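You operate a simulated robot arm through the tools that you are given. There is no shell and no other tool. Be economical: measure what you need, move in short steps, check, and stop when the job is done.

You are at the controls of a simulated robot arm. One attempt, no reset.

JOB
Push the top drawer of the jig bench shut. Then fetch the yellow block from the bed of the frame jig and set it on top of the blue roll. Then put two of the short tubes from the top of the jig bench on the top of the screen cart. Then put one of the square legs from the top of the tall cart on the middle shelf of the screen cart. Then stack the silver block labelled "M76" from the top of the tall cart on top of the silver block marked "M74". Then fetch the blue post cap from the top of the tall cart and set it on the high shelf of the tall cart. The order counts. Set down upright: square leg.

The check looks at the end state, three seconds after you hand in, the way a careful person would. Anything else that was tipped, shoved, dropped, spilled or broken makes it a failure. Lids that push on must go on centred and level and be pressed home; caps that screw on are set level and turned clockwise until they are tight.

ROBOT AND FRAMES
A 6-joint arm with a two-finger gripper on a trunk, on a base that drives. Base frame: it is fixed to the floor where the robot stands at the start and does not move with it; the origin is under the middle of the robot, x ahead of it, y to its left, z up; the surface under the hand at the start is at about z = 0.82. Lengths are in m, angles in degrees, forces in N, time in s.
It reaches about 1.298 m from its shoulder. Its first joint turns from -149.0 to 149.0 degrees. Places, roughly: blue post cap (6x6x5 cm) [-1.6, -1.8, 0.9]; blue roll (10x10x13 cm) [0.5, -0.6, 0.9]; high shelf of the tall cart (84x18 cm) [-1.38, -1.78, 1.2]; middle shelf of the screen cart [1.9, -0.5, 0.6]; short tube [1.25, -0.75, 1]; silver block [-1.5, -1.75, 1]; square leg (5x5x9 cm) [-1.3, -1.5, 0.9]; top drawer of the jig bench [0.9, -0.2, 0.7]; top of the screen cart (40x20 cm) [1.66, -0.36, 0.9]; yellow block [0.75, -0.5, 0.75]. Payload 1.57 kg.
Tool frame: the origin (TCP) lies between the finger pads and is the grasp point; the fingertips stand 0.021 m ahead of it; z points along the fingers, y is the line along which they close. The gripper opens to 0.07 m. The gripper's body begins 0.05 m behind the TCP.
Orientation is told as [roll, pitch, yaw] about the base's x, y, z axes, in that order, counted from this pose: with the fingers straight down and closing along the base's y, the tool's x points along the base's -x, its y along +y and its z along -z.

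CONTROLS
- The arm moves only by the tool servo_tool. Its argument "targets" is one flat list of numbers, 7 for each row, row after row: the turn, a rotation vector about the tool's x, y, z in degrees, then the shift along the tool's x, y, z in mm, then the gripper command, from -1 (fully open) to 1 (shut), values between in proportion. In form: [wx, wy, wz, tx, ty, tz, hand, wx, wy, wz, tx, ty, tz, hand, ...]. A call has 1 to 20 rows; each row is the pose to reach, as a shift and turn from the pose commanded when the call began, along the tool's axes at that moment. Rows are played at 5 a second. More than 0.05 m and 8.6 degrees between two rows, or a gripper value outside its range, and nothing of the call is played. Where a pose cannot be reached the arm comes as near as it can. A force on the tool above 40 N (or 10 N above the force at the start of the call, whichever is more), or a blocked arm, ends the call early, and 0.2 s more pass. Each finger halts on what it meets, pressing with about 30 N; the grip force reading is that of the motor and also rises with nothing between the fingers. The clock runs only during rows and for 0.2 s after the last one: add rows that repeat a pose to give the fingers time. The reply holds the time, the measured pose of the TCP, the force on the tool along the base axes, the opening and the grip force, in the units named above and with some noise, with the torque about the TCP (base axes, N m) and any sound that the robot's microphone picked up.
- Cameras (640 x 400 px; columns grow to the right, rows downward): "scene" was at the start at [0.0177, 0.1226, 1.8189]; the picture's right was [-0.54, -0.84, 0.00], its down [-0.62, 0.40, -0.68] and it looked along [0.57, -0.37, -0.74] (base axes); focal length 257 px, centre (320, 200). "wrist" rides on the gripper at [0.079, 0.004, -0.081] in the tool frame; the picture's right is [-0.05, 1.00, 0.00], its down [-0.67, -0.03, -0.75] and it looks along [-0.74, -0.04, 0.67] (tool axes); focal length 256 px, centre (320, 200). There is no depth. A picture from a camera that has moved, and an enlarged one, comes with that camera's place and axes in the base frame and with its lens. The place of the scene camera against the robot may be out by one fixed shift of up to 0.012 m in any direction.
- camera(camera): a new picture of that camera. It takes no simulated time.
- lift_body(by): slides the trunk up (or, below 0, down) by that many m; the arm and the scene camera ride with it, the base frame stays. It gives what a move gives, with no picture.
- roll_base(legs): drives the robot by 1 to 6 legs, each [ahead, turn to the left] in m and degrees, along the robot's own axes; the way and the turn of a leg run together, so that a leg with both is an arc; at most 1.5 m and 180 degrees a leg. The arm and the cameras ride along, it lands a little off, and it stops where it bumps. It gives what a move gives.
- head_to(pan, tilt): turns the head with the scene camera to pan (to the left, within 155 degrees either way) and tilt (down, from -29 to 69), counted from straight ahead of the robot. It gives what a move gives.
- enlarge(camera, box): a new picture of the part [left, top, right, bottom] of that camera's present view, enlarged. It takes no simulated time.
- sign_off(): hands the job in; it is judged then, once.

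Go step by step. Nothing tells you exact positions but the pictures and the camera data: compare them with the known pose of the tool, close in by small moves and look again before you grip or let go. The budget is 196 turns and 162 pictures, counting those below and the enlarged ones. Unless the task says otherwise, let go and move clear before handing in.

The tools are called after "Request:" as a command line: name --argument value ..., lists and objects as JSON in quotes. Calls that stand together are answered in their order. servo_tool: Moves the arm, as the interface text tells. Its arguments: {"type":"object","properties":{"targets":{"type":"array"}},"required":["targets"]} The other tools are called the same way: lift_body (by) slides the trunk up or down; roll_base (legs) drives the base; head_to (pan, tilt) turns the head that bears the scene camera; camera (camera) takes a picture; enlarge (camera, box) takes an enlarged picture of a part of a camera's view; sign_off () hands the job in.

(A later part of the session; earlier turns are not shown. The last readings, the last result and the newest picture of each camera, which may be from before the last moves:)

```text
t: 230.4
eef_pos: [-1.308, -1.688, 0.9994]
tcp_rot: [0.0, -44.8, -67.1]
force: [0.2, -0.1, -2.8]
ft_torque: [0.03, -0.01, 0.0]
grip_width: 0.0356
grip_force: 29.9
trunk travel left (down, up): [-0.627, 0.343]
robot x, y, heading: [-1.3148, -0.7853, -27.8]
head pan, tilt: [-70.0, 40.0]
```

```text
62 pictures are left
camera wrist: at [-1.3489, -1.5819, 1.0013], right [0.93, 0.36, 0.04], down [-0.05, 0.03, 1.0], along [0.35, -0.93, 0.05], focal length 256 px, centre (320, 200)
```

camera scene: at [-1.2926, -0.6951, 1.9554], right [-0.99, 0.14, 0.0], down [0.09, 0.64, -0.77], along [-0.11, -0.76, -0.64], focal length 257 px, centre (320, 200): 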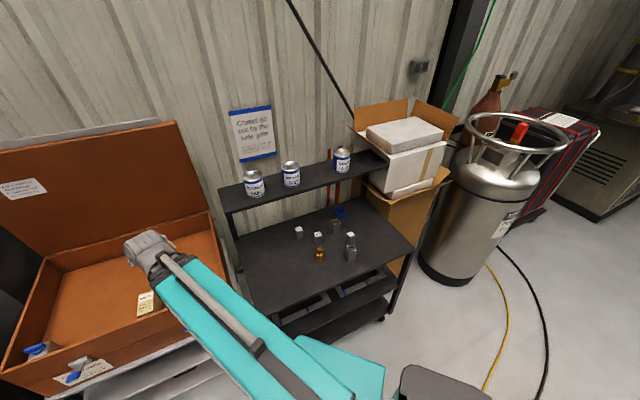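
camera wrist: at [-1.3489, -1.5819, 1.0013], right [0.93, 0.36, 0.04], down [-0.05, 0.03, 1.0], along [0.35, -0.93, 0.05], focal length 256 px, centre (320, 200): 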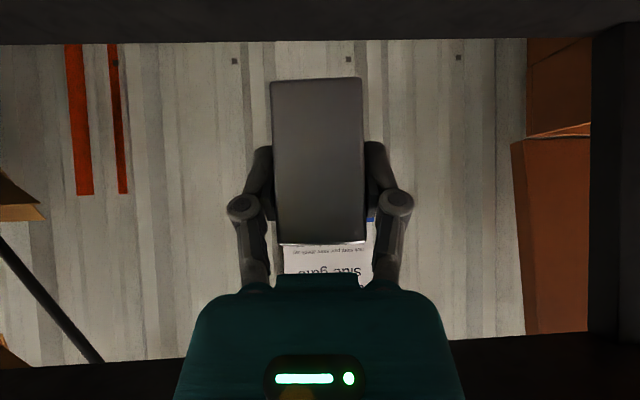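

Request:
servo_tool --targets '[0, 0, 0, 28, 0, -28, 1, 0, 0, 0, 57, 0, -57, 1, 0, 0, 0, 85, 0, -85, 1, 0, 0, 0, 113, 0, -113, 1]'

Request:
lift_body --by 0.07

Request:
servo_tool --targets '[0, 0, 0, 17, -45, -17, 1, 0, 0, 0, 34, -90, -34, 1, 0, 0, 0, 51, -135, -51, 1, 0, 0, 0, 68, -180, -68, 1, 0, 0, 0, 85, -227, -85, 1]'

Request:
camera --camera "wrist"

Request:
enlarge --camera "scene" --box '[260, 100, 420, 230]'

```text
t: 231.4
eef_pos: [-1.371, -1.5401, 1.0001]
tcp_rot: [0.0, -44.9, -67.1]
force: [0.9, 0.0, -3.3]
ft_torque: [0.01, 0.01, 0.0]
grip_width: 0.0356
grip_force: 30.1
trunk travel left (down, up): [-0.627, 0.343]
robot x, y, heading: [-1.3186, -0.787, -27.8]
head pan, tilt: [-70.0, 40.0]
```

```text
t: 232.5
eef_pos: [-1.3711, -1.5413, 1.0704]
tcp_rot: [0.1, -44.9, -67.1]
force: [-0.4, 1.0, -1.9]
ft_torque: [-0.01, 0.0, -0.01]
grip_width: 0.0355
grip_force: 30.1
trunk travel left (down, up): [-0.697, 0.273]
robot x, y, heading: [-1.313, -0.7841, -27.9]
head pan, tilt: [-70.0, 40.0]
```

```text
refused: row 1 steps farther than a row can; nothing moved
```

```text
61 pictures are left
camera wrist: at [-1.4114, -1.436, 1.0714], right [0.93, 0.36, 0.04], down [-0.05, 0.04, 1.0], along [0.35, -0.93, 0.05], focal length 256 px, centre (320, 200)
```

wrist: 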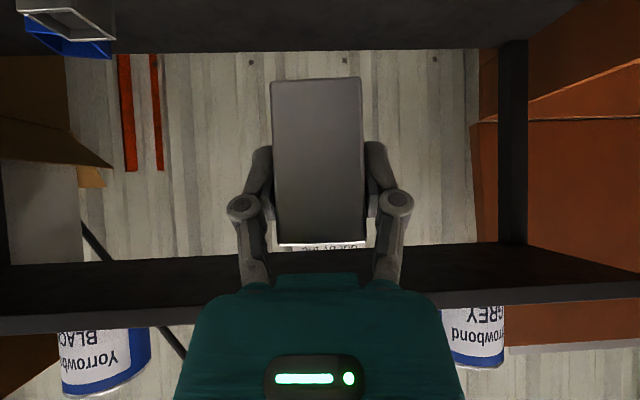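

```text
3.08 times, centred on (340, 165) of scene
camera zoom: at [-1.2934, -0.696, 1.6955], right [-0.99, 0.14, 0.0], down [0.09, 0.64, -0.77], along [-0.11, -0.76, -0.64], focal length 791 px, centre (258, 308)
```

zoom: 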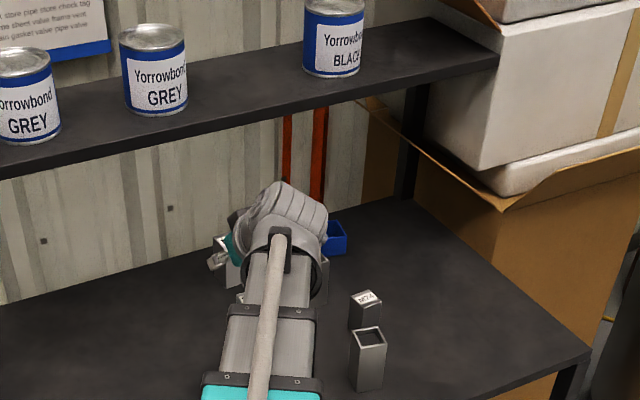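

Request:
servo_tool --targets '[0, 0, 0, 14, -38, -14, 1, 0, 0, 0, 28, -76, -28, 1, 0, 0, 0, 43, -113, -43, 1, 0, 0, 0, 57, -151, -57, 1, 0, 0, 0, 71, -189, -71, 1, 0, 0, 0, 85, -226, -85, 1]'

Request:
camera --camera "wrist"

```text
t: 233.9
eef_pos: [-1.6253, -1.5215, 1.0707]
tcp_rot: [0.0, -44.9, -67.0]
force: [0.4, 0.1, -2.2]
ft_torque: [0.05, 0.04, 0.0]
grip_width: 0.0357
grip_force: 30.2
trunk travel left (down, up): [-0.697, 0.273]
robot x, y, heading: [-1.3126, -0.7811, -27.9]
head pan, tilt: [-70.0, 40.0]
```

```text
59 pictures are left
camera wrist: at [-1.6661, -1.4169, 1.0714], right [0.93, 0.36, 0.04], down [-0.05, 0.04, 1.0], along [0.35, -0.93, 0.05], focal length 256 px, centre (320, 200)
```

wrist: 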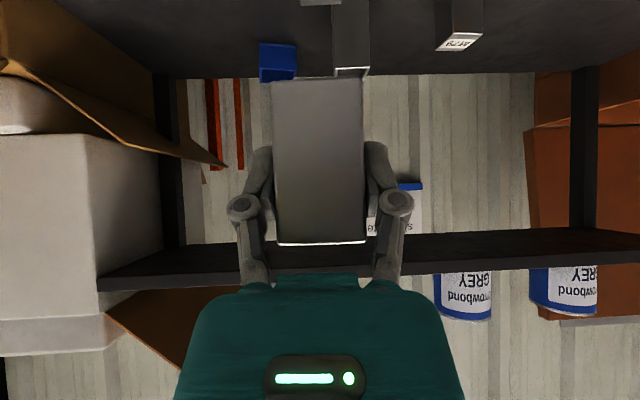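

Request:
lift_body --by -0.045

Request:
enlarge --camera "wrist" --box '[220, 0, 420, 140]'

```text
t: 234.8
eef_pos: [-1.6238, -1.5221, 1.0249]
tcp_rot: [0.1, -44.9, -66.9]
force: [0.1, 1.1, -2.6]
ft_torque: [0.0, 0.03, -0.03]
grip_width: 0.0355
grip_force: 29.8
trunk travel left (down, up): [-0.652, 0.318]
robot x, y, heading: [-1.319, -0.7871, -28.0]
head pan, tilt: [-70.0, 40.0]
```

```text
2.86 times, centred on (320, 70) of wrist
camera zoom: at [-1.6655, -1.4165, 1.0264], right [0.93, 0.36, 0.04], down [-0.05, 0.04, 1.0], along [0.35, -0.93, 0.05], focal length 731 px, centre (320, 571)
```

zoom: 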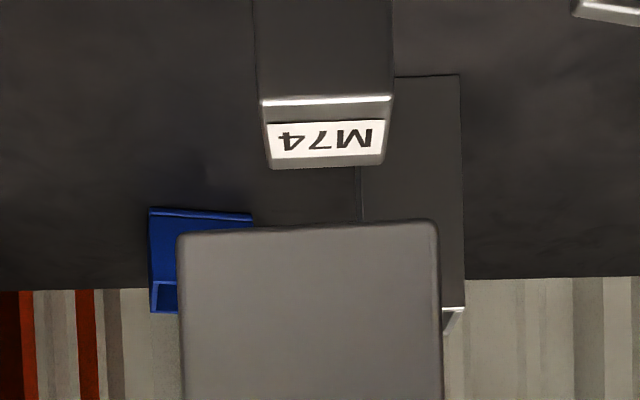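

M74 is 9 cm straight ahead and laterally aligned with the held block. I'll move forward 9 cm and then lower gently.

Request:
servo_tool --targets '[0, 0, 0, -22, 0, 22, 1, 0, 0, 0, -44, 0, 44, 1, 0, 0, 0, -63.5, 0, 63.5, 1]'

Request:
lift_body --by -0.055

Request:
camera --camera "wrist"

Request:
enlarge --camera "scene" --box '[300, 110, 400, 190]'

```text
t: 235.6
eef_pos: [-1.5898, -1.6058, 1.0255]
tcp_rot: [0.0, -44.9, -67.2]
force: [0.7, 0.5, -2.8]
ft_torque: [-0.03, 0.05, -0.01]
grip_width: 0.0353
grip_force: 29.6
trunk travel left (down, up): [-0.652, 0.318]
robot x, y, heading: [-1.3193, -0.7864, -27.9]
head pan, tilt: [-70.0, 40.0]
```

```text
t: 236.6
eef_pos: [-1.5898, -1.6066, 0.9692]
tcp_rot: [0.1, -44.9, -67.1]
force: [0.0, 0.8, -2.5]
ft_torque: [-0.02, 0.03, -0.01]
grip_width: 0.0357
grip_force: 29.2
trunk travel left (down, up): [-0.597, 0.373]
robot x, y, heading: [-1.3147, -0.7857, -27.9]
head pan, tilt: [-70.0, 40.0]
```

```text
57 pictures are left
camera wrist: at [-1.6312, -1.5009, 0.9714], right [0.93, 0.36, 0.04], down [-0.05, 0.04, 1.0], along [0.35, -0.93, 0.05], focal length 256 px, centre (320, 200)
```

wrist: 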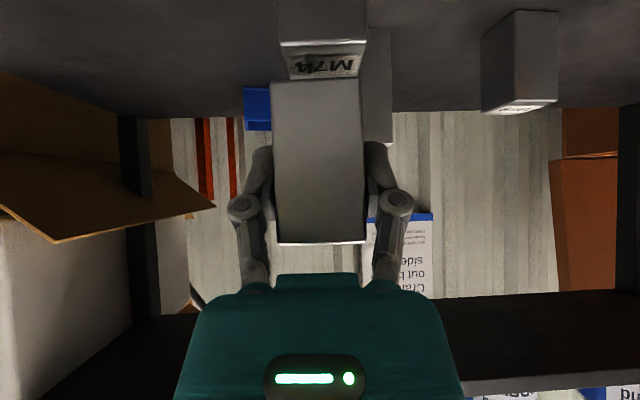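

```text
5.00 times, centred on (350, 150) of scene
camera zoom: at [-1.2935, -0.6958, 1.5955], right [-0.99, 0.14, 0.0], down [0.09, 0.64, -0.77], along [-0.11, -0.76, -0.64], focal length 1285 px, centre (170, 450)
```

zoom: 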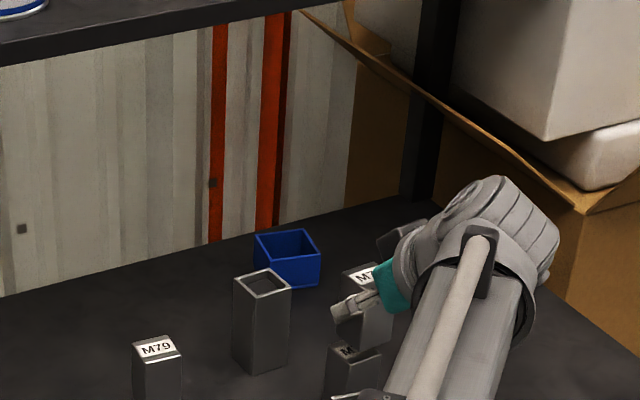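

Request:
servo_tool --targets '[0, 0, 0, 0, 4, 0, 1]'

Request:
lift_body --by -0.008

Request:
enlarge --camera "wrist" --box '[240, 0, 400, 120]'

```text
t: 237.0
eef_pos: [-1.5868, -1.6043, 0.9692]
tcp_rot: [0.1, -44.9, -67.1]
force: [-0.3, 0.1, -3.0]
ft_torque: [0.0, -0.02, 0.01]
grip_width: 0.0355
grip_force: 29.6
trunk travel left (down, up): [-0.597, 0.373]
robot x, y, heading: [-1.313, -0.7863, -27.9]
head pan, tilt: [-70.0, 40.0]
```

```text
t: 237.5
eef_pos: [-1.5863, -1.6048, 0.9608]
tcp_rot: [0.2, -45.0, -67.1]
force: [0.2, -0.8, -1.6]
ft_torque: [0.02, -0.04, 0.01]
grip_width: 0.0355
grip_force: 30.0
trunk travel left (down, up): [-0.589, 0.381]
robot x, y, heading: [-1.3153, -0.7863, -28.0]
head pan, tilt: [-70.0, 40.0]
```

```text
3.33 times, centred on (320, 60) of wrist
camera zoom: at [-1.6274, -1.4991, 0.9634], right [0.93, 0.36, 0.04], down [-0.05, 0.04, 1.0], along [0.35, -0.93, 0.05], focal length 853 px, centre (320, 667)
```

zoom: 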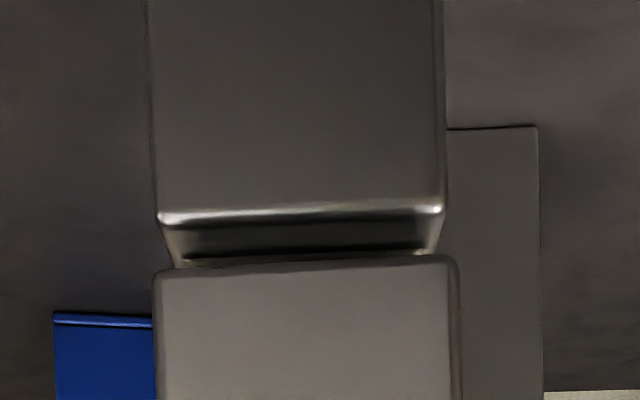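

Request:
servo_tool --targets '[0, 0, 0, -2.8, 0, 2.8, 1]'

Request:
lift_body --by -0.005

Request:
enlarge --camera "wrist" --box '[240, 0, 400, 120]'

```text
t: 237.9
eef_pos: [-1.5841, -1.6079, 0.9619]
tcp_rot: [0.0, -44.8, -67.0]
force: [0.5, 0.5, -2.2]
ft_torque: [-0.01, -0.03, -0.01]
grip_width: 0.0357
grip_force: 29.9
trunk travel left (down, up): [-0.589, 0.381]
robot x, y, heading: [-1.3119, -0.7846, -28.0]
head pan, tilt: [-70.0, 40.0]
```

```text
t: 238.5
eef_pos: [-1.5854, -1.6083, 0.9565]
tcp_rot: [0.1, -44.9, -67.1]
force: [-0.5, 0.2, -2.4]
ft_torque: [0.0, 0.02, 0.01]
grip_width: 0.0355
grip_force: 30.1
trunk travel left (down, up): [-0.584, 0.386]
robot x, y, heading: [-1.3118, -0.785, -28.0]
head pan, tilt: [-70.0, 40.0]
```

```text
3.33 times, centred on (320, 60) of wrist
camera zoom: at [-1.6258, -1.5024, 0.9584], right [0.93, 0.36, 0.04], down [-0.05, 0.04, 1.0], along [0.35, -0.93, 0.05], focal length 853 px, centre (320, 667)
```

zoom: 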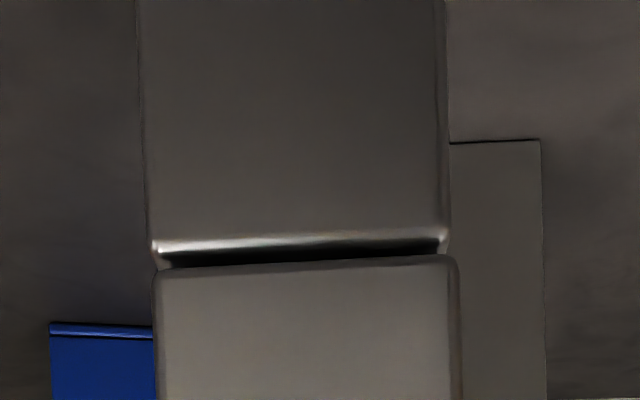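

Nicely aligned with about 3 mm of gap left. Lowering in small steps.

Request:
lift_body --by -0.003

Request:
lift_body --by -0.002

Request:
enlarge --camera "wrist" --box '[240, 0, 400, 120]'

```text
t: 239.0
eef_pos: [-1.5846, -1.6073, 0.955]
tcp_rot: [-0.1, -45.0, -67.1]
force: [-1.0, -2.7, 12.5]
ft_torque: [0.0, 0.01, -0.01]
grip_width: 0.0356
grip_force: 30.2
trunk travel left (down, up): [-0.581, 0.389]
robot x, y, heading: [-1.3143, -0.7868, -28.1]
head pan, tilt: [-70.0, 40.0]
```

```text
t: 239.5
eef_pos: [-1.5848, -1.6074, 0.9542]
tcp_rot: [0.0, -45.1, -67.1]
force: [-0.8, -5.7, 23.3]
ft_torque: [-0.4, -0.1, -0.04]
grip_width: 0.0356
grip_force: 30.1
trunk travel left (down, up): [-0.579, 0.391]
robot x, y, heading: [-1.3175, -0.7838, -27.8]
head pan, tilt: [-70.0, 40.0]
```

```text
3.33 times, centred on (320, 60) of wrist
camera zoom: at [-1.6252, -1.5015, 0.9549], right [0.93, 0.35, 0.04], down [-0.05, 0.04, 1.0], along [0.35, -0.93, 0.06], focal length 853 px, centre (320, 667)
```

zoom: 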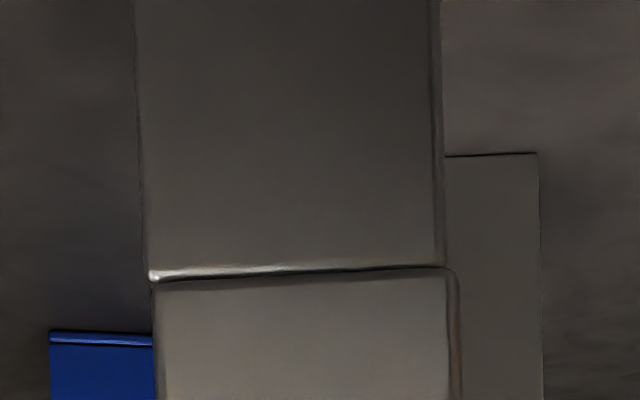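

Seated. I'll relieve 2 mm and open slowly.

Request:
lift_body --by 0.002

Request:
servo_tool --targets '[0, 0, 0, 0, 0, 0, 0.5, 0, 0, 0, 0, 0, 0, 0.1, 0, 0, 0, 0, 0, 0, -0.1, 0, 0, 0, 0, 0, 0, -0.3, 0, 0, 0, 0, 0, 0, -0.5, 0, 0, 0, 0, 0, 0, -0.6, 0, 0, 0, 0, 0, 0, -0.6]'

Request:
camera --camera "wrist"

```text
t: 240.0
eef_pos: [-1.5826, -1.6059, 0.9534]
tcp_rot: [0.0, -44.8, -67.0]
force: [1.2, -2.2, 5.6]
ft_torque: [-0.23, -0.12, 0.01]
grip_width: 0.0356
grip_force: 30.4
trunk travel left (down, up): [-0.581, 0.389]
robot x, y, heading: [-1.3127, -0.787, -28.1]
head pan, tilt: [-70.0, 40.0]
```

```text
t: 241.6
eef_pos: [-1.5851, -1.6077, 0.9539]
tcp_rot: [0.0, -44.8, -67.1]
force: [-0.1, 0.0, 0.1]
ft_torque: [0.0, -0.02, 0.0]
grip_width: 0.0559
grip_force: 0.0
trunk travel left (down, up): [-0.581, 0.389]
robot x, y, heading: [-1.3177, -0.7891, -27.9]
head pan, tilt: [-70.0, 40.0]
```

```text
52 pictures are left
camera wrist: at [-1.6257, -1.5023, 0.9556], right [0.93, 0.36, 0.04], down [-0.05, 0.04, 1.0], along [0.35, -0.93, 0.05], focal length 256 px, centre (320, 200)
```

wrist: 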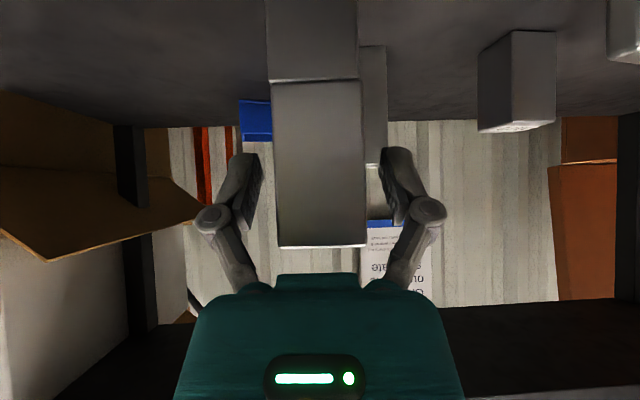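

M76 is stacked on M74. The cap is behind leg C and the stack, so I'll lift straight up, pull in the arm, and move the base to the right for a clear line.

Request:
lift_body --by 0.37

Request:
servo_tool --targets '[0, 0, 0, 20, 25, -20, 0, 0, 0, 0, 40, 50, -40, 0, 0, 0, 0, 60, 75, -60, 0, 0, 0, 0, 80, 100, -80, 0, 0, 0, 0, 100, 125, -100, 0]'

Request:
enlarge --camera "scene" --box '[220, 130, 420, 290]'

```text
t: 245.2
eef_pos: [-1.5845, -1.6068, 1.3229]
tcp_rot: [0.0, -44.9, -67.2]
force: [-0.8, 0.1, 0.5]
ft_torque: [-0.03, -0.02, -0.01]
grip_width: 0.0559
grip_force: 0.2
trunk travel left (down, up): [-0.951, 0.019]
robot x, y, heading: [-1.3134, -0.7833, -28.1]
head pan, tilt: [-70.0, 40.0]
```

```text
t: 246.4
eef_pos: [-1.5225, -1.4256, 1.3246]
tcp_rot: [0.0, -44.9, -67.0]
force: [0.0, 0.3, 0.5]
ft_torque: [0.01, 0.04, 0.03]
grip_width: 0.0352
grip_force: 0.1
trunk travel left (down, up): [-0.951, 0.019]
robot x, y, heading: [-1.3172, -0.7832, -28.3]
head pan, tilt: [-70.0, 40.0]
```

```text
2.50 times, centred on (320, 210) of scene
camera zoom: at [-1.2932, -0.6945, 1.9494], right [-0.99, 0.14, 0.0], down [0.09, 0.64, -0.77], along [-0.11, -0.76, -0.64], focal length 643 px, centre (320, 175)
```

zoom: 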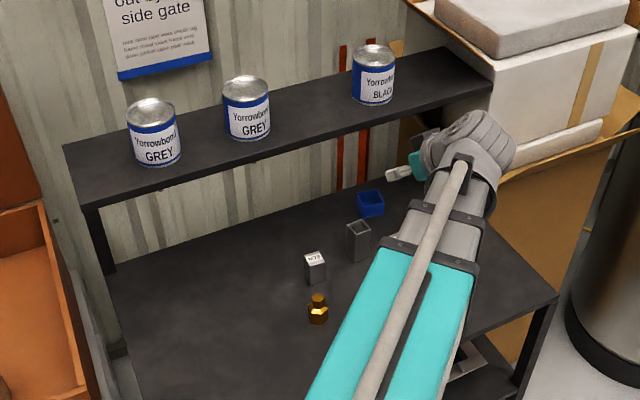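

Request:
roll_base --legs '[[0, 43.6], [-0.6, 0]]'

Request:
head_to --pan -80 --tilt 40

Request:
camera --camera "scene"

```text
t: 253.4
eef_pos: [-1.6103, -1.5556, 1.3234]
tcp_rot: [0.1, -44.9, -23.5]
force: [-0.3, -0.5, 0.0]
ft_torque: [0.0, 0.01, -0.01]
grip_width: 0.035
grip_force: 0.1
trunk travel left (down, up): [-0.951, 0.019]
robot x, y, heading: [-1.8997, -0.9514, 15.8]
head pan, tilt: [-70.0, 40.0]
```

```text
t: 254.2
eef_pos: [-1.6122, -1.5567, 1.3252]
tcp_rot: [0.0, -45.0, -23.4]
force: [-0.7, -0.2, -0.6]
ft_torque: [0.05, 0.02, 0.03]
grip_width: 0.0351
grip_force: 0.1
trunk travel left (down, up): [-0.951, 0.019]
robot x, y, heading: [-1.9, -0.9526, 16.2]
head pan, tilt: [-80.0, 40.0]
```

```text
50 pictures are left
camera scene: at [-1.9613, -0.8736, 1.9495], right [-0.9, -0.44, 0.0], down [-0.28, 0.58, -0.77], along [0.33, -0.69, -0.64], focal length 257 px, centre (320, 200)
```

scene: 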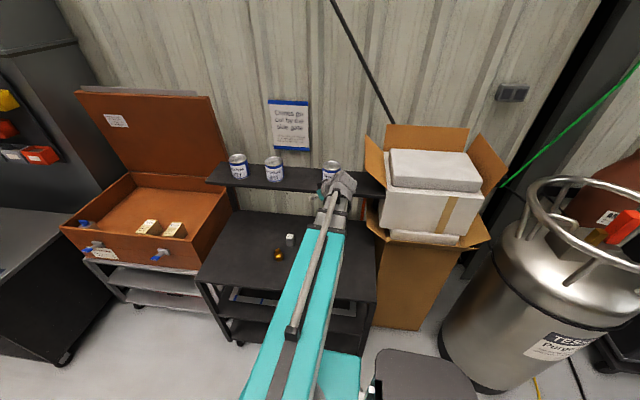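

The base is now on the right. I'll turn the hand to point along +x at about 4°, matching the cap, and lower it over the free right part of the cart top.

Request:
servo_tool --targets '[-3.9, 0, -3.9, 8, -27, -8, -1, -7.8, 0, -7.8, 16, -55, -16, -1, -11.6, 0, -11.6, 25, -83, -25, -1, -15.5, 0, -15.5, 33, -110, -33, -1, -19.4, 0, -19.4, 41, -138, -41, -1]'

Request:
camera --camera "wrist"

Request:
enlarge --camera "scene" --box '[240, 140, 440, 300]'

```text
t: 255.4
eef_pos: [-1.7206, -1.6622, 1.324]
tcp_rot: [0.1, -44.9, 4.0]
force: [-0.2, 0.3, 0.4]
ft_torque: [0.02, -0.01, 0.0]
grip_width: 0.0699
grip_force: 0.1
trunk travel left (down, up): [-0.951, 0.019]
robot x, y, heading: [-1.9048, -0.9493, 15.7]
head pan, tilt: [-80.0, 40.0]
```

```text
49 pictures are left
camera wrist: at [-1.8346, -1.6669, 1.3252], right [-0.03, 1.0, 0.04], down [-0.05, -0.04, 1.0], along [1.0, 0.03, 0.05], focal length 256 px, centre (320, 200)
```

wrist: 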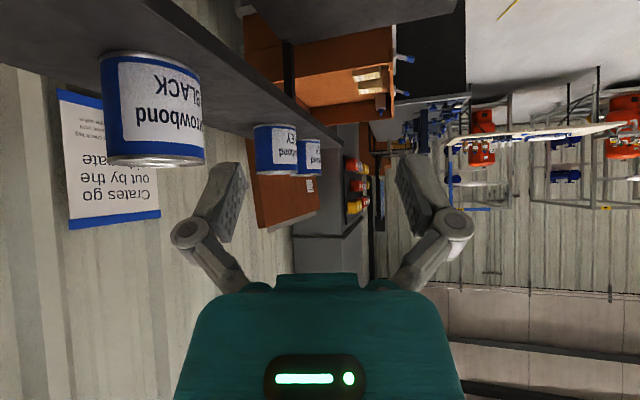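

```text
2.50 times, centred on (340, 220) of scene
camera zoom: at [-1.9621, -0.8747, 1.9495], right [-0.9, -0.44, 0.0], down [-0.28, 0.58, -0.77], along [0.33, -0.69, -0.64], focal length 643 px, centre (270, 150)
```

zoom: 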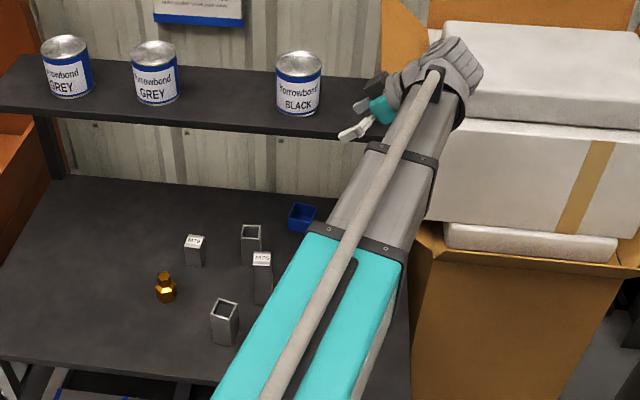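

Request:
lift_body --by -0.3

Request:
camera --camera "wrist"

Request:
enlarge --camera "scene" --box '[240, 100, 440, 260]'

```text
t: 258.4
eef_pos: [-1.7203, -1.6617, 1.0247]
tcp_rot: [0.1, -44.9, 4.0]
force: [-0.1, -0.5, 0.2]
ft_torque: [-0.01, 0.02, -0.02]
grip_width: 0.0699
grip_force: 0.1
trunk travel left (down, up): [-0.651, 0.319]
robot x, y, heading: [-1.902, -0.9535, 15.5]
head pan, tilt: [-80.0, 40.0]
```

```text
47 pictures are left
camera wrist: at [-1.834, -1.6655, 1.0256], right [-0.03, 1.0, 0.04], down [-0.05, -0.04, 1.0], along [1.0, 0.03, 0.05], focal length 256 px, centre (320, 200)
```

wrist: 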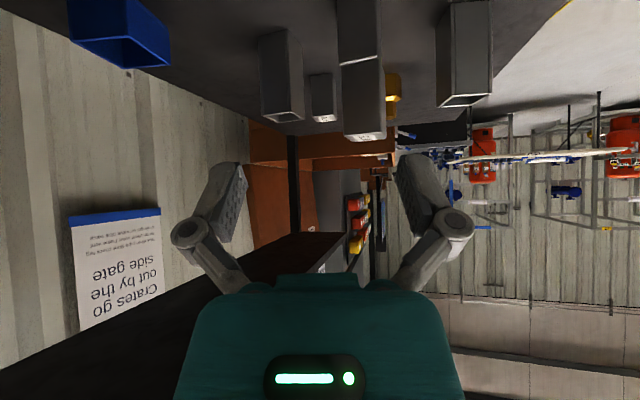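

```text
2.50 times, centred on (340, 180) of scene
camera zoom: at [-1.9615, -0.8736, 1.6495], right [-0.9, -0.44, 0.0], down [-0.28, 0.58, -0.77], along [0.33, -0.69, -0.64], focal length 643 px, centre (270, 250)
```

zoom: 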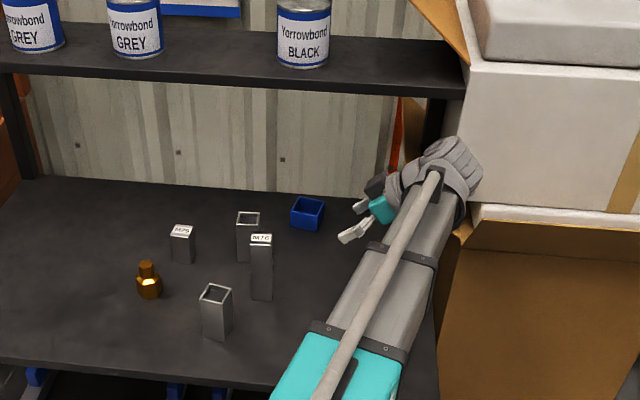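

Request:
lift_body --by -0.135

Request:
servo_tool --targets '[0, 0, 0, -10, -40, 10, -1, 0, 0, 0, -18, -80, 18, -1, 0, 0, 0, -26, -120, 26, -1]'

Request:
camera --camera "wrist"

Request:
enlarge --camera "scene" --box '[280, 60, 440, 200]'

```text
t: 260.0
eef_pos: [-1.7191, -1.6616, 0.8899]
tcp_rot: [0.0, -44.9, 3.9]
force: [-0.5, -0.7, 0.5]
ft_torque: [0.03, 0.02, 0.0]
grip_width: 0.0699
grip_force: 0.0
trunk travel left (down, up): [-0.516, 0.454]
robot x, y, heading: [-1.9011, -0.9512, 16.3]
head pan, tilt: [-80.0, 40.0]
```

```text
t: 260.8
eef_pos: [-1.6735, -1.7782, 0.8888]
tcp_rot: [0.0, -44.9, 3.9]
force: [0.9, -1.1, 0.2]
ft_torque: [-0.02, -0.01, 0.03]
grip_width: 0.0703
grip_force: 0.1
trunk travel left (down, up): [-0.516, 0.454]
robot x, y, heading: [-1.9016, -0.9527, 16.1]
head pan, tilt: [-80.0, 40.0]
```

```text
45 pictures are left
camera wrist: at [-1.7876, -1.7828, 0.8905], right [-0.03, 1.0, 0.04], down [-0.05, -0.04, 1.0], along [1.0, 0.03, 0.05], focal length 256 px, centre (320, 200)
```

wrist: 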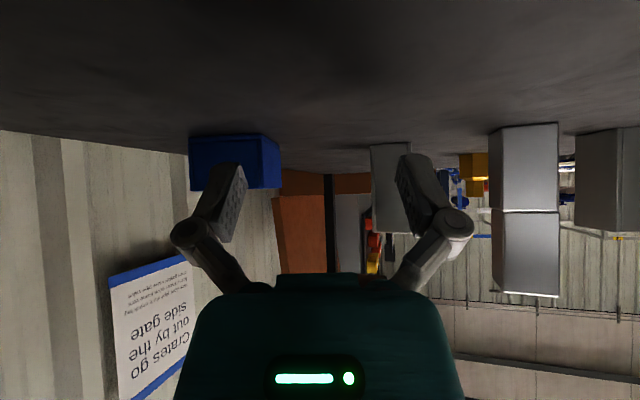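

```text
2.86 times, centred on (360, 130) of scene
camera zoom: at [-1.9615, -0.8736, 1.5145], right [-0.9, -0.44, 0.0], down [-0.28, 0.58, -0.77], along [0.33, -0.69, -0.64], focal length 734 px, centre (206, 400)
```

zoom: 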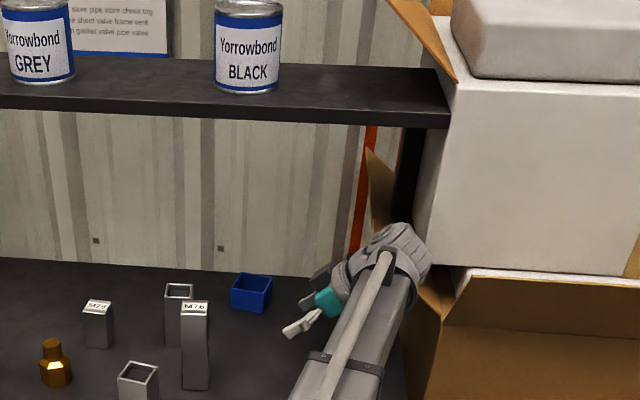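

Request:
servo_tool --targets '[0, 0, 0, 0, -36, 0, -1, 0, 0, 0, -4, -71, 4, -1]'

Request:
lift_body --by -0.01

Request:
camera --camera "wrist"

```text
t: 261.4
eef_pos: [-1.6522, -1.842, 0.8906]
tcp_rot: [-0.2, -44.4, 4.5]
force: [0.1, -0.5, 0.2]
ft_torque: [0.0, -0.02, 0.03]
grip_width: 0.07
grip_force: 0.1
trunk travel left (down, up): [-0.516, 0.454]
robot x, y, heading: [-1.9035, -0.9506, 16.0]
head pan, tilt: [-80.0, 40.0]
```

```text
t: 262.0
eef_pos: [-1.6504, -1.8444, 0.8841]
tcp_rot: [-0.3, -44.4, 4.7]
force: [0.0, 0.3, 0.2]
ft_torque: [0.01, 0.0, 0.03]
grip_width: 0.0697
grip_force: 0.0
trunk travel left (down, up): [-0.506, 0.464]
robot x, y, heading: [-1.8986, -0.9486, 16.1]
head pan, tilt: [-80.0, 40.0]
```

```text
43 pictures are left
camera wrist: at [-1.7652, -1.8499, 0.8858], right [-0.04, 1.0, 0.03], down [-0.04, -0.04, 1.0], along [1.0, 0.04, 0.04], focal length 256 px, centre (320, 200)
```

wrist: 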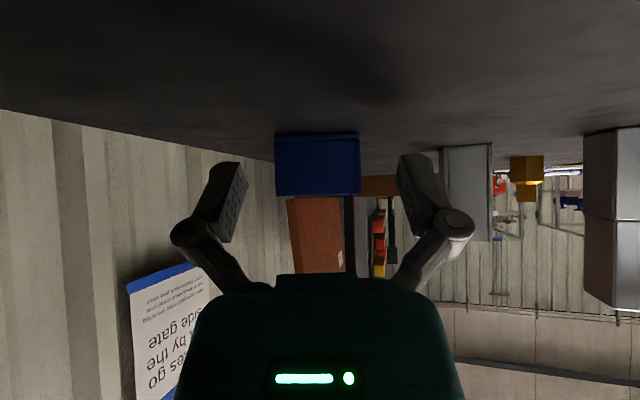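

The pose landed about 2 cm off and slightly rotated, so the wrist may be touching something. I'll look.

Request:
enlarge --camera "scene" --box '[300, 60, 420, 170]'

Request:
camera --camera "scene"

```text
3.64 times, centred on (360, 115) of scene
camera zoom: at [-1.9534, -0.8651, 1.5048], right [-0.9, -0.44, 0.01], down [-0.29, 0.57, -0.77], along [0.33, -0.69, -0.64], focal length 935 px, centre (174, 509)
```

zoom: 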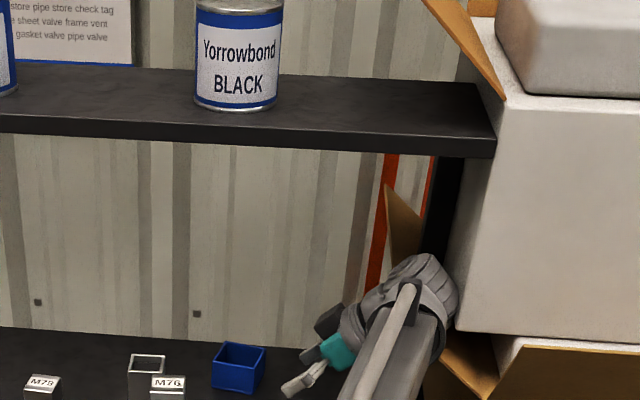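

```text
41 pictures are left
camera scene: at [-1.9534, -0.8651, 1.5048], right [-0.9, -0.44, 0.01], down [-0.29, 0.57, -0.77], along [0.33, -0.69, -0.64], focal length 257 px, centre (320, 200)
```

scene: 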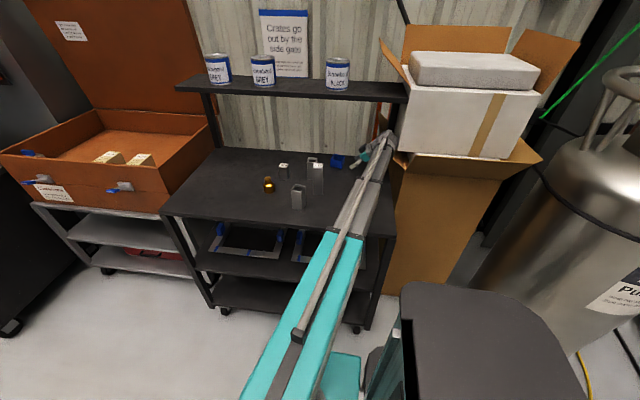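

The wrist touched the white box on the right. I'll back out the same way and use a steeper hand so the wrist stays clear.

Request:
servo_tool --targets '[0, 0, 0, 2, 36, -2, -1, 0, 0, 0, 4, 71, -4, -1]'

Request:
enlarge --camera "scene" --box '[280, 60, 440, 200]'

```text
t: 262.6
eef_pos: [-1.6758, -1.7785, 0.8781]
tcp_rot: [0.1, -44.7, 3.7]
force: [0.8, -0.8, -0.8]
ft_torque: [0.04, 0.06, 0.03]
grip_width: 0.0701
grip_force: 0.0
trunk travel left (down, up): [-0.506, 0.464]
robot x, y, heading: [-1.9036, -0.9512, 16.1]
head pan, tilt: [-80.0, 40.0]
```

```text
2.86 times, centred on (360, 130) of scene
camera zoom: at [-1.9601, -0.8743, 1.5042], right [-0.9, -0.44, 0.0], down [-0.28, 0.58, -0.77], along [0.33, -0.69, -0.64], focal length 734 px, centre (206, 400)
```

zoom: 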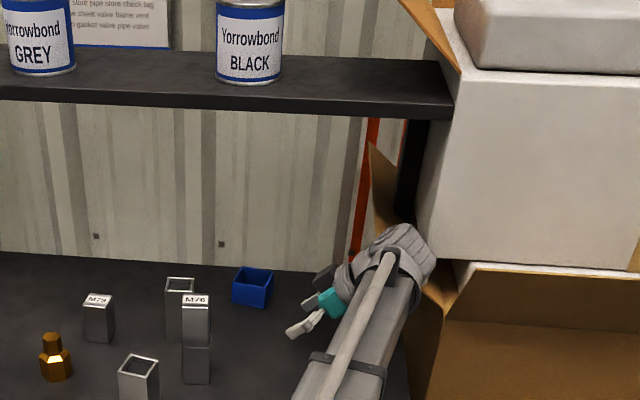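

Request:
lift_body --by 0.07

Request:
servo_tool --targets '[0, 6.25, 0, 7.5, 0, 7.5, -1, 0, 12.5, 0, 15, 0, 15, -1, 0, 18.75, 0, 22, 0, 22, -1, 0, 25, 0, 30, 0, 30, -1]'

Request:
camera --camera "wrist"

```text
t: 263.7
eef_pos: [-1.6746, -1.7782, 0.9497]
tcp_rot: [0.1, -44.9, 3.9]
force: [0.3, -0.2, -0.6]
ft_torque: [0.0, 0.01, -0.01]
grip_width: 0.0701
grip_force: 0.1
trunk travel left (down, up): [-0.576, 0.394]
robot x, y, heading: [-1.9021, -0.9542, 16.0]
head pan, tilt: [-80.0, 40.0]
```

```text
t: 264.7
eef_pos: [-1.6762, -1.7787, 0.905]
tcp_rot: [0.0, -19.8, 3.9]
force: [-1.0, 0.2, -0.4]
ft_torque: [0.03, 0.01, -0.01]
grip_width: 0.07
grip_force: 0.0
out of reach, approached as far as the arm can: row 2, 3
trunk travel left (down, up): [-0.576, 0.394]
robot x, y, heading: [-1.9012, -0.9504, 15.6]
head pan, tilt: [-80.0, 40.0]
```

```text
39 pictures are left
camera wrist: at [-1.7788, -1.7821, 0.9554], right [-0.02, 1.0, 0.02], down [0.38, -0.01, 0.93], along [0.93, 0.02, -0.38], focal length 256 px, centre (320, 200)
```

wrist: 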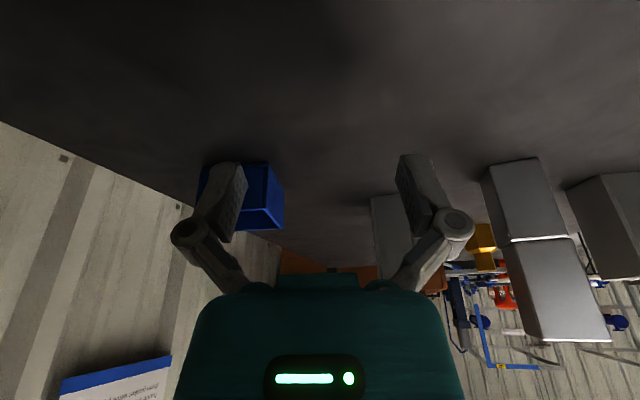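

Request:
servo_tool --targets '[0, 0, 0, -12, -24, 4.3, -1, 0, 0, 0, -23.5, -48, 8.6, -1, 0, 0, 0, -23.5, -69, 8.6, -1]'

Request:
camera --camera "wrist"

Request:
enlarge --camera "scene" --box '[280, 60, 440, 200]'

```text
t: 265.5
eef_pos: [-1.6456, -1.8463, 0.905]
tcp_rot: [0.1, -19.7, 3.9]
force: [0.2, -0.4, -0.9]
ft_torque: [0.0, -0.03, -0.02]
grip_width: 0.07
grip_force: 0.0
trunk travel left (down, up): [-0.576, 0.394]
robot x, y, heading: [-1.9051, -0.9511, 15.5]
head pan, tilt: [-80.0, 40.0]
```

```text
38 pictures are left
camera wrist: at [-1.7485, -1.8503, 0.9552], right [-0.02, 1.0, 0.02], down [0.38, -0.01, 0.93], along [0.93, 0.02, -0.38], focal length 256 px, centre (320, 200)
```

wrist: 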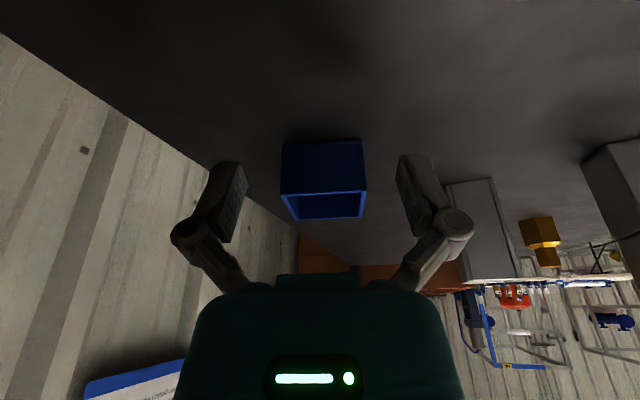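

```text
2.86 times, centred on (360, 130) of scene
camera zoom: at [-1.9612, -0.8737, 1.5745], right [-0.9, -0.44, 0.0], down [-0.28, 0.58, -0.77], along [0.33, -0.69, -0.64], focal length 734 px, centre (206, 400)
```

zoom: 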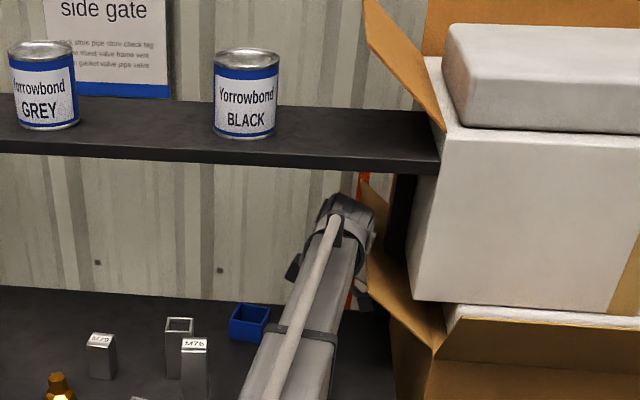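

The cap is centred between the open fingers. I'll lower 27 mm and slide forward over it.

Request:
lift_body --by -0.027

Request:
servo_tool --targets '[0, 0, 0, -19, 0, 6.8, -1, 0, 0, 0, -38, 1, 13.7, -1, 0, 0, 0, -52, 1.5, 19, -1]'

Request:
camera --camera "wrist"

```text
t: 266.2
eef_pos: [-1.6465, -1.8473, 0.8783]
tcp_rot: [0.0, -19.8, 3.9]
force: [0.4, 0.9, 0.0]
ft_torque: [0.02, 0.0, -0.03]
grip_width: 0.07
grip_force: 0.1
trunk travel left (down, up): [-0.549, 0.421]
robot x, y, heading: [-1.9004, -0.9518, 15.7]
head pan, tilt: [-80.0, 40.0]
```

```text
t: 267.0
eef_pos: [-1.5899, -1.8411, 0.8783]
tcp_rot: [0.2, -19.9, 3.8]
force: [-0.4, 0.2, 1.0]
ft_torque: [-0.02, 0.01, -0.02]
grip_width: 0.07
grip_force: 0.1
trunk travel left (down, up): [-0.549, 0.421]
robot x, y, heading: [-1.9011, -0.9534, 15.8]
head pan, tilt: [-80.0, 40.0]
```

```text
36 pictures are left
camera wrist: at [-1.6931, -1.8442, 0.9283], right [-0.02, 1.0, 0.02], down [0.38, -0.01, 0.93], along [0.93, 0.02, -0.38], focal length 256 px, centre (320, 200)
```

wrist: 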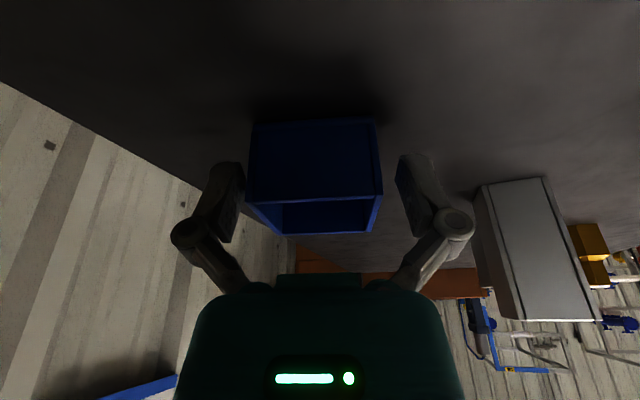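

Request:
servo_tool --targets '[-1.37, 0, -3.76, -11.3, 0.5, 4.1, -1]'

Request:
camera --camera "wrist"

```text
t: 267.4
eef_pos: [-1.5783, -1.8401, 0.8781]
tcp_rot: [0.1, -19.8, 8.0]
force: [-0.2, -0.3, 0.3]
ft_torque: [0.01, 0.0, 0.02]
grip_width: 0.0701
grip_force: 0.0
trunk travel left (down, up): [-0.549, 0.421]
robot x, y, heading: [-1.9082, -0.9514, 16.2]
head pan, tilt: [-80.0, 40.0]
```

```text
35 pictures are left
camera wrist: at [-1.6808, -1.8502, 0.9283], right [-0.09, 1.0, 0.02], down [0.38, 0.02, 0.93], along [0.92, 0.09, -0.38], focal length 256 px, centre (320, 200)
```

wrist: 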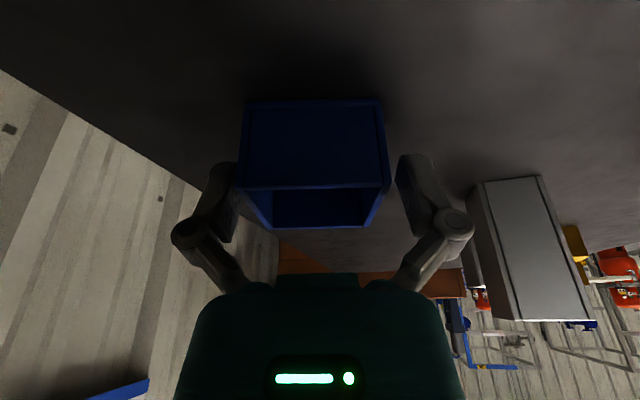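

Request:
servo_tool --targets '[0, 0, 0, 0, -2.5, 0, -1, 0, 0, 0, 0, -2.5, 0, -0.8, 0, 0, 0, 0, -2.5, 0, -0.5, 0, 0, 0, 0, -2.5, 0, 0, 0, 0, 0, 0, -2.5, 0, 1, 0, 0, 0, 0, -2.5, 0, 1, 0, 0, 0, 0, -2.5, 0, 1]'

Request:
camera --camera "wrist"

```text
t: 269.0
eef_pos: [-1.5778, -1.8414, 0.8791]
tcp_rot: [0.1, -19.8, 7.9]
force: [-0.7, -4.2, 6.0]
ft_torque: [-0.05, 0.0, -0.08]
grip_width: 0.0551
grip_force: 30.0
trunk travel left (down, up): [-0.549, 0.421]
robot x, y, heading: [-1.9018, -0.9511, 15.9]
head pan, tilt: [-80.0, 40.0]
```

```text
34 pictures are left
camera wrist: at [-1.6805, -1.8522, 0.9286], right [-0.09, 1.0, 0.02], down [0.38, 0.02, 0.93], along [0.92, 0.09, -0.38], focal length 256 px, centre (320, 200)
```

wrist: 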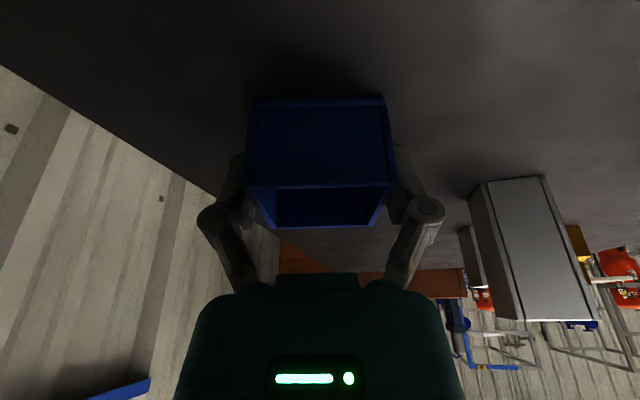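

The cap is held at 55 mm. I'll lift 2 cm and take it out from under the shelf by the same way.

Request:
lift_body --by 0.02

Request:
servo_tool --targets '[0, 0, 0, 29, 2, -10.5, 1, 0, 0, 0, 58, 5, -21, 1, 0, 0, 0, 67, 43, -24.4, 1, 0, 0, 0, 76, 82, -27.8, 1, 0, 0, 0, 85, 120, -31, 1, 0, 0, 0, 95, 160, -34.6, 1, 0, 0, 0, 104, 198, -38, 1]'

Request:
enlarge --camera "scene" --box '[240, 80, 440, 240]'

```text
t: 269.7
eef_pos: [-1.5777, -1.8406, 0.899]
tcp_rot: [0.1, -19.8, 7.9]
force: [-0.7, -0.4, -0.3]
ft_torque: [0.0, 0.01, -0.03]
grip_width: 0.0552
grip_force: 30.0
trunk travel left (down, up): [-0.569, 0.401]
robot x, y, heading: [-1.8991, -0.9491, 15.8]
head pan, tilt: [-80.0, 40.0]
```

```text
t: 271.3
eef_pos: [-1.7155, -1.659, 0.8989]
tcp_rot: [0.2, -19.8, 8.0]
force: [0.1, -0.1, -1.0]
ft_torque: [0.0, 0.02, -0.01]
grip_width: 0.0553
grip_force: 30.1
trunk travel left (down, up): [-0.569, 0.401]
robot x, y, heading: [-1.8993, -0.95, 15.9]
head pan, tilt: [-80.0, 40.0]
```

```text
2.50 times, centred on (340, 160) of scene
camera zoom: at [-1.9614, -0.8736, 1.5675], right [-0.9, -0.44, 0.0], down [-0.28, 0.58, -0.77], along [0.33, -0.69, -0.64], focal length 643 px, centre (270, 300)
```

zoom: 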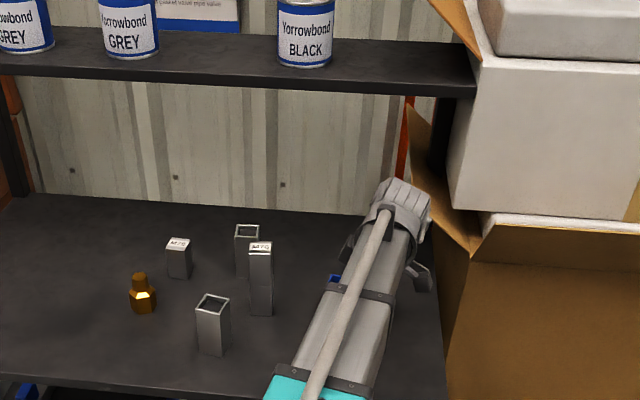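

Request:
lift_body --by 0.395

Request:
servo_tool --targets '[2.74, 0, 7.52, -22, 0, 8, 1, 5.48, 0, 15.04, -44, -1, 16, 1, 8.22, 0, 22.56, -66, -1, 24, 1, 10.96, 0, 30.1, -88, -2, 32, 1, 13.7, 0, 37.6, -110, -2, 40, 1, 16.4, 0, 45.1, -132, -3, 48, 1, 19.2, 0, 52.6, -154, -3, 56, 1, 21.9, 0, 60.2, -176, -4, 64, 1, 24.7, 0, 67.7, -198, -4, 72, 1, 27.4, 0, 75.2, -220, -5, 80, 1]'

Request:
camera --camera "wrist"

Request:
camera --camera "scene"

```text
t: 275.1
eef_pos: [-1.716, -1.6594, 1.2942]
tcp_rot: [0.1, -19.8, 7.9]
force: [0.0, -1.0, -0.9]
ft_torque: [0.0, -0.03, -0.05]
grip_width: 0.0549
grip_force: 30.1
trunk travel left (down, up): [-0.964, 0.006]
robot x, y, heading: [-1.902, -0.9497, 15.9]
head pan, tilt: [-80.0, 40.0]
```

```text
t: 277.2
eef_pos: [-1.48, -1.6325, 1.2941]
tcp_rot: [-0.4, -20.0, -72.0]
force: [-0.2, 0.6, -0.6]
ft_torque: [0.06, 0.04, -0.01]
grip_width: 0.055
grip_force: 30.0
trunk travel left (down, up): [-0.964, 0.006]
robot x, y, heading: [-1.9055, -0.9498, 15.9]
head pan, tilt: [-80.0, 40.0]
```

```text
32 pictures are left
camera wrist: at [-1.5084, -1.5359, 1.343], right [0.97, 0.26, 0.01], down [0.08, -0.36, 0.93], along [0.24, -0.89, -0.37], focal length 256 px, centre (320, 200)
```

wrist: 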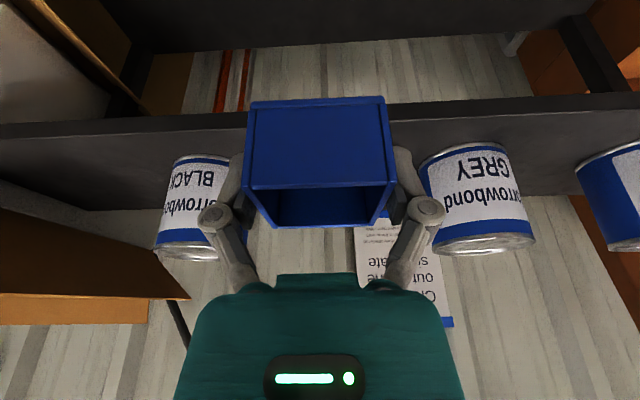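

```text
31 pictures are left
camera scene: at [-1.9605, -0.8736, 1.9625], right [-0.9, -0.44, 0.0], down [-0.28, 0.58, -0.77], along [0.33, -0.69, -0.64], focal length 257 px, centre (320, 200)
```

scene: 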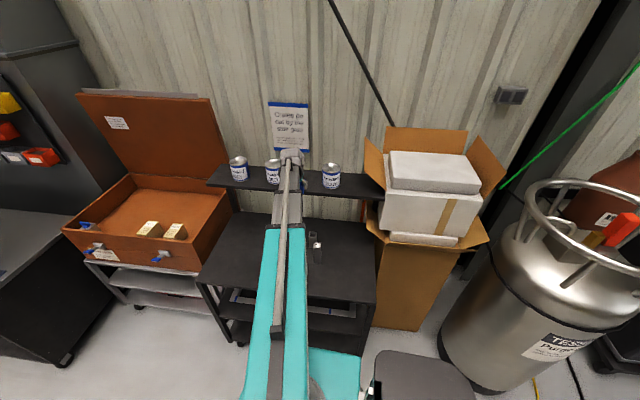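

The gap between the cans is centred ahead of the hand. I'll move forward 17 cm over the shelf.

Request:
servo_tool --targets '[0, 0, 0, -39, -1, 14, 1, 0, 0, 0, -79, -2, 28.7, 1, 0, 0, 0, -118, -3, 43, 1, 0, 0, 0, -158, -5, 57.5, 1]'

Request:
camera --camera "wrist"

Request:
enlarge --camera "scene" --box '[210, 120, 370, 240]'

```text
t: 278.2
eef_pos: [-1.4332, -1.795, 1.2934]
tcp_rot: [-0.2, -19.9, -72.0]
force: [-0.5, -0.1, -0.2]
ft_torque: [0.01, -0.01, 0.02]
grip_width: 0.0548
grip_force: 29.4
trunk travel left (down, up): [-0.964, 0.006]
robot x, y, heading: [-1.9041, -0.9536, 15.7]
head pan, tilt: [-80.0, 40.0]
```

```text
30 pictures are left
camera wrist: at [-1.4603, -1.6974, 1.3426], right [0.97, 0.26, 0.01], down [0.08, -0.37, 0.93], along [0.25, -0.89, -0.37], focal length 256 px, centre (320, 200)
```

wrist: 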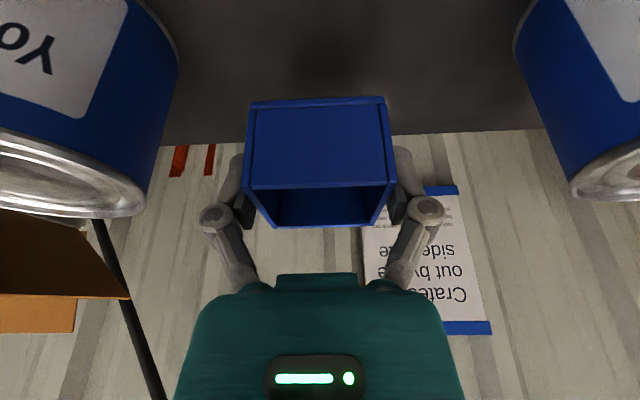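

```text
3.33 times, centred on (290, 180) of scene
camera zoom: at [-1.9611, -0.8749, 1.9625], right [-0.9, -0.44, 0.0], down [-0.28, 0.58, -0.77], along [0.33, -0.69, -0.64], focal length 857 px, centre (420, 267)
```

zoom: 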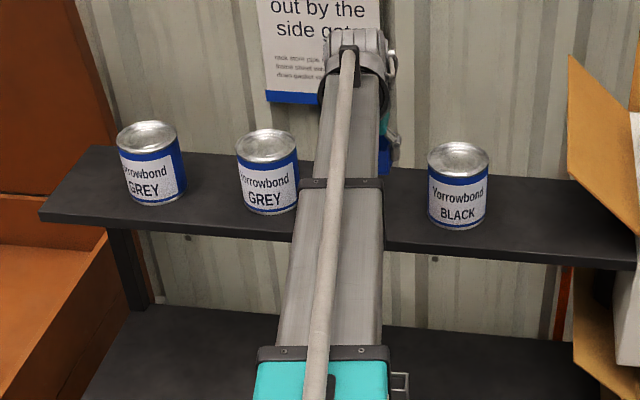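

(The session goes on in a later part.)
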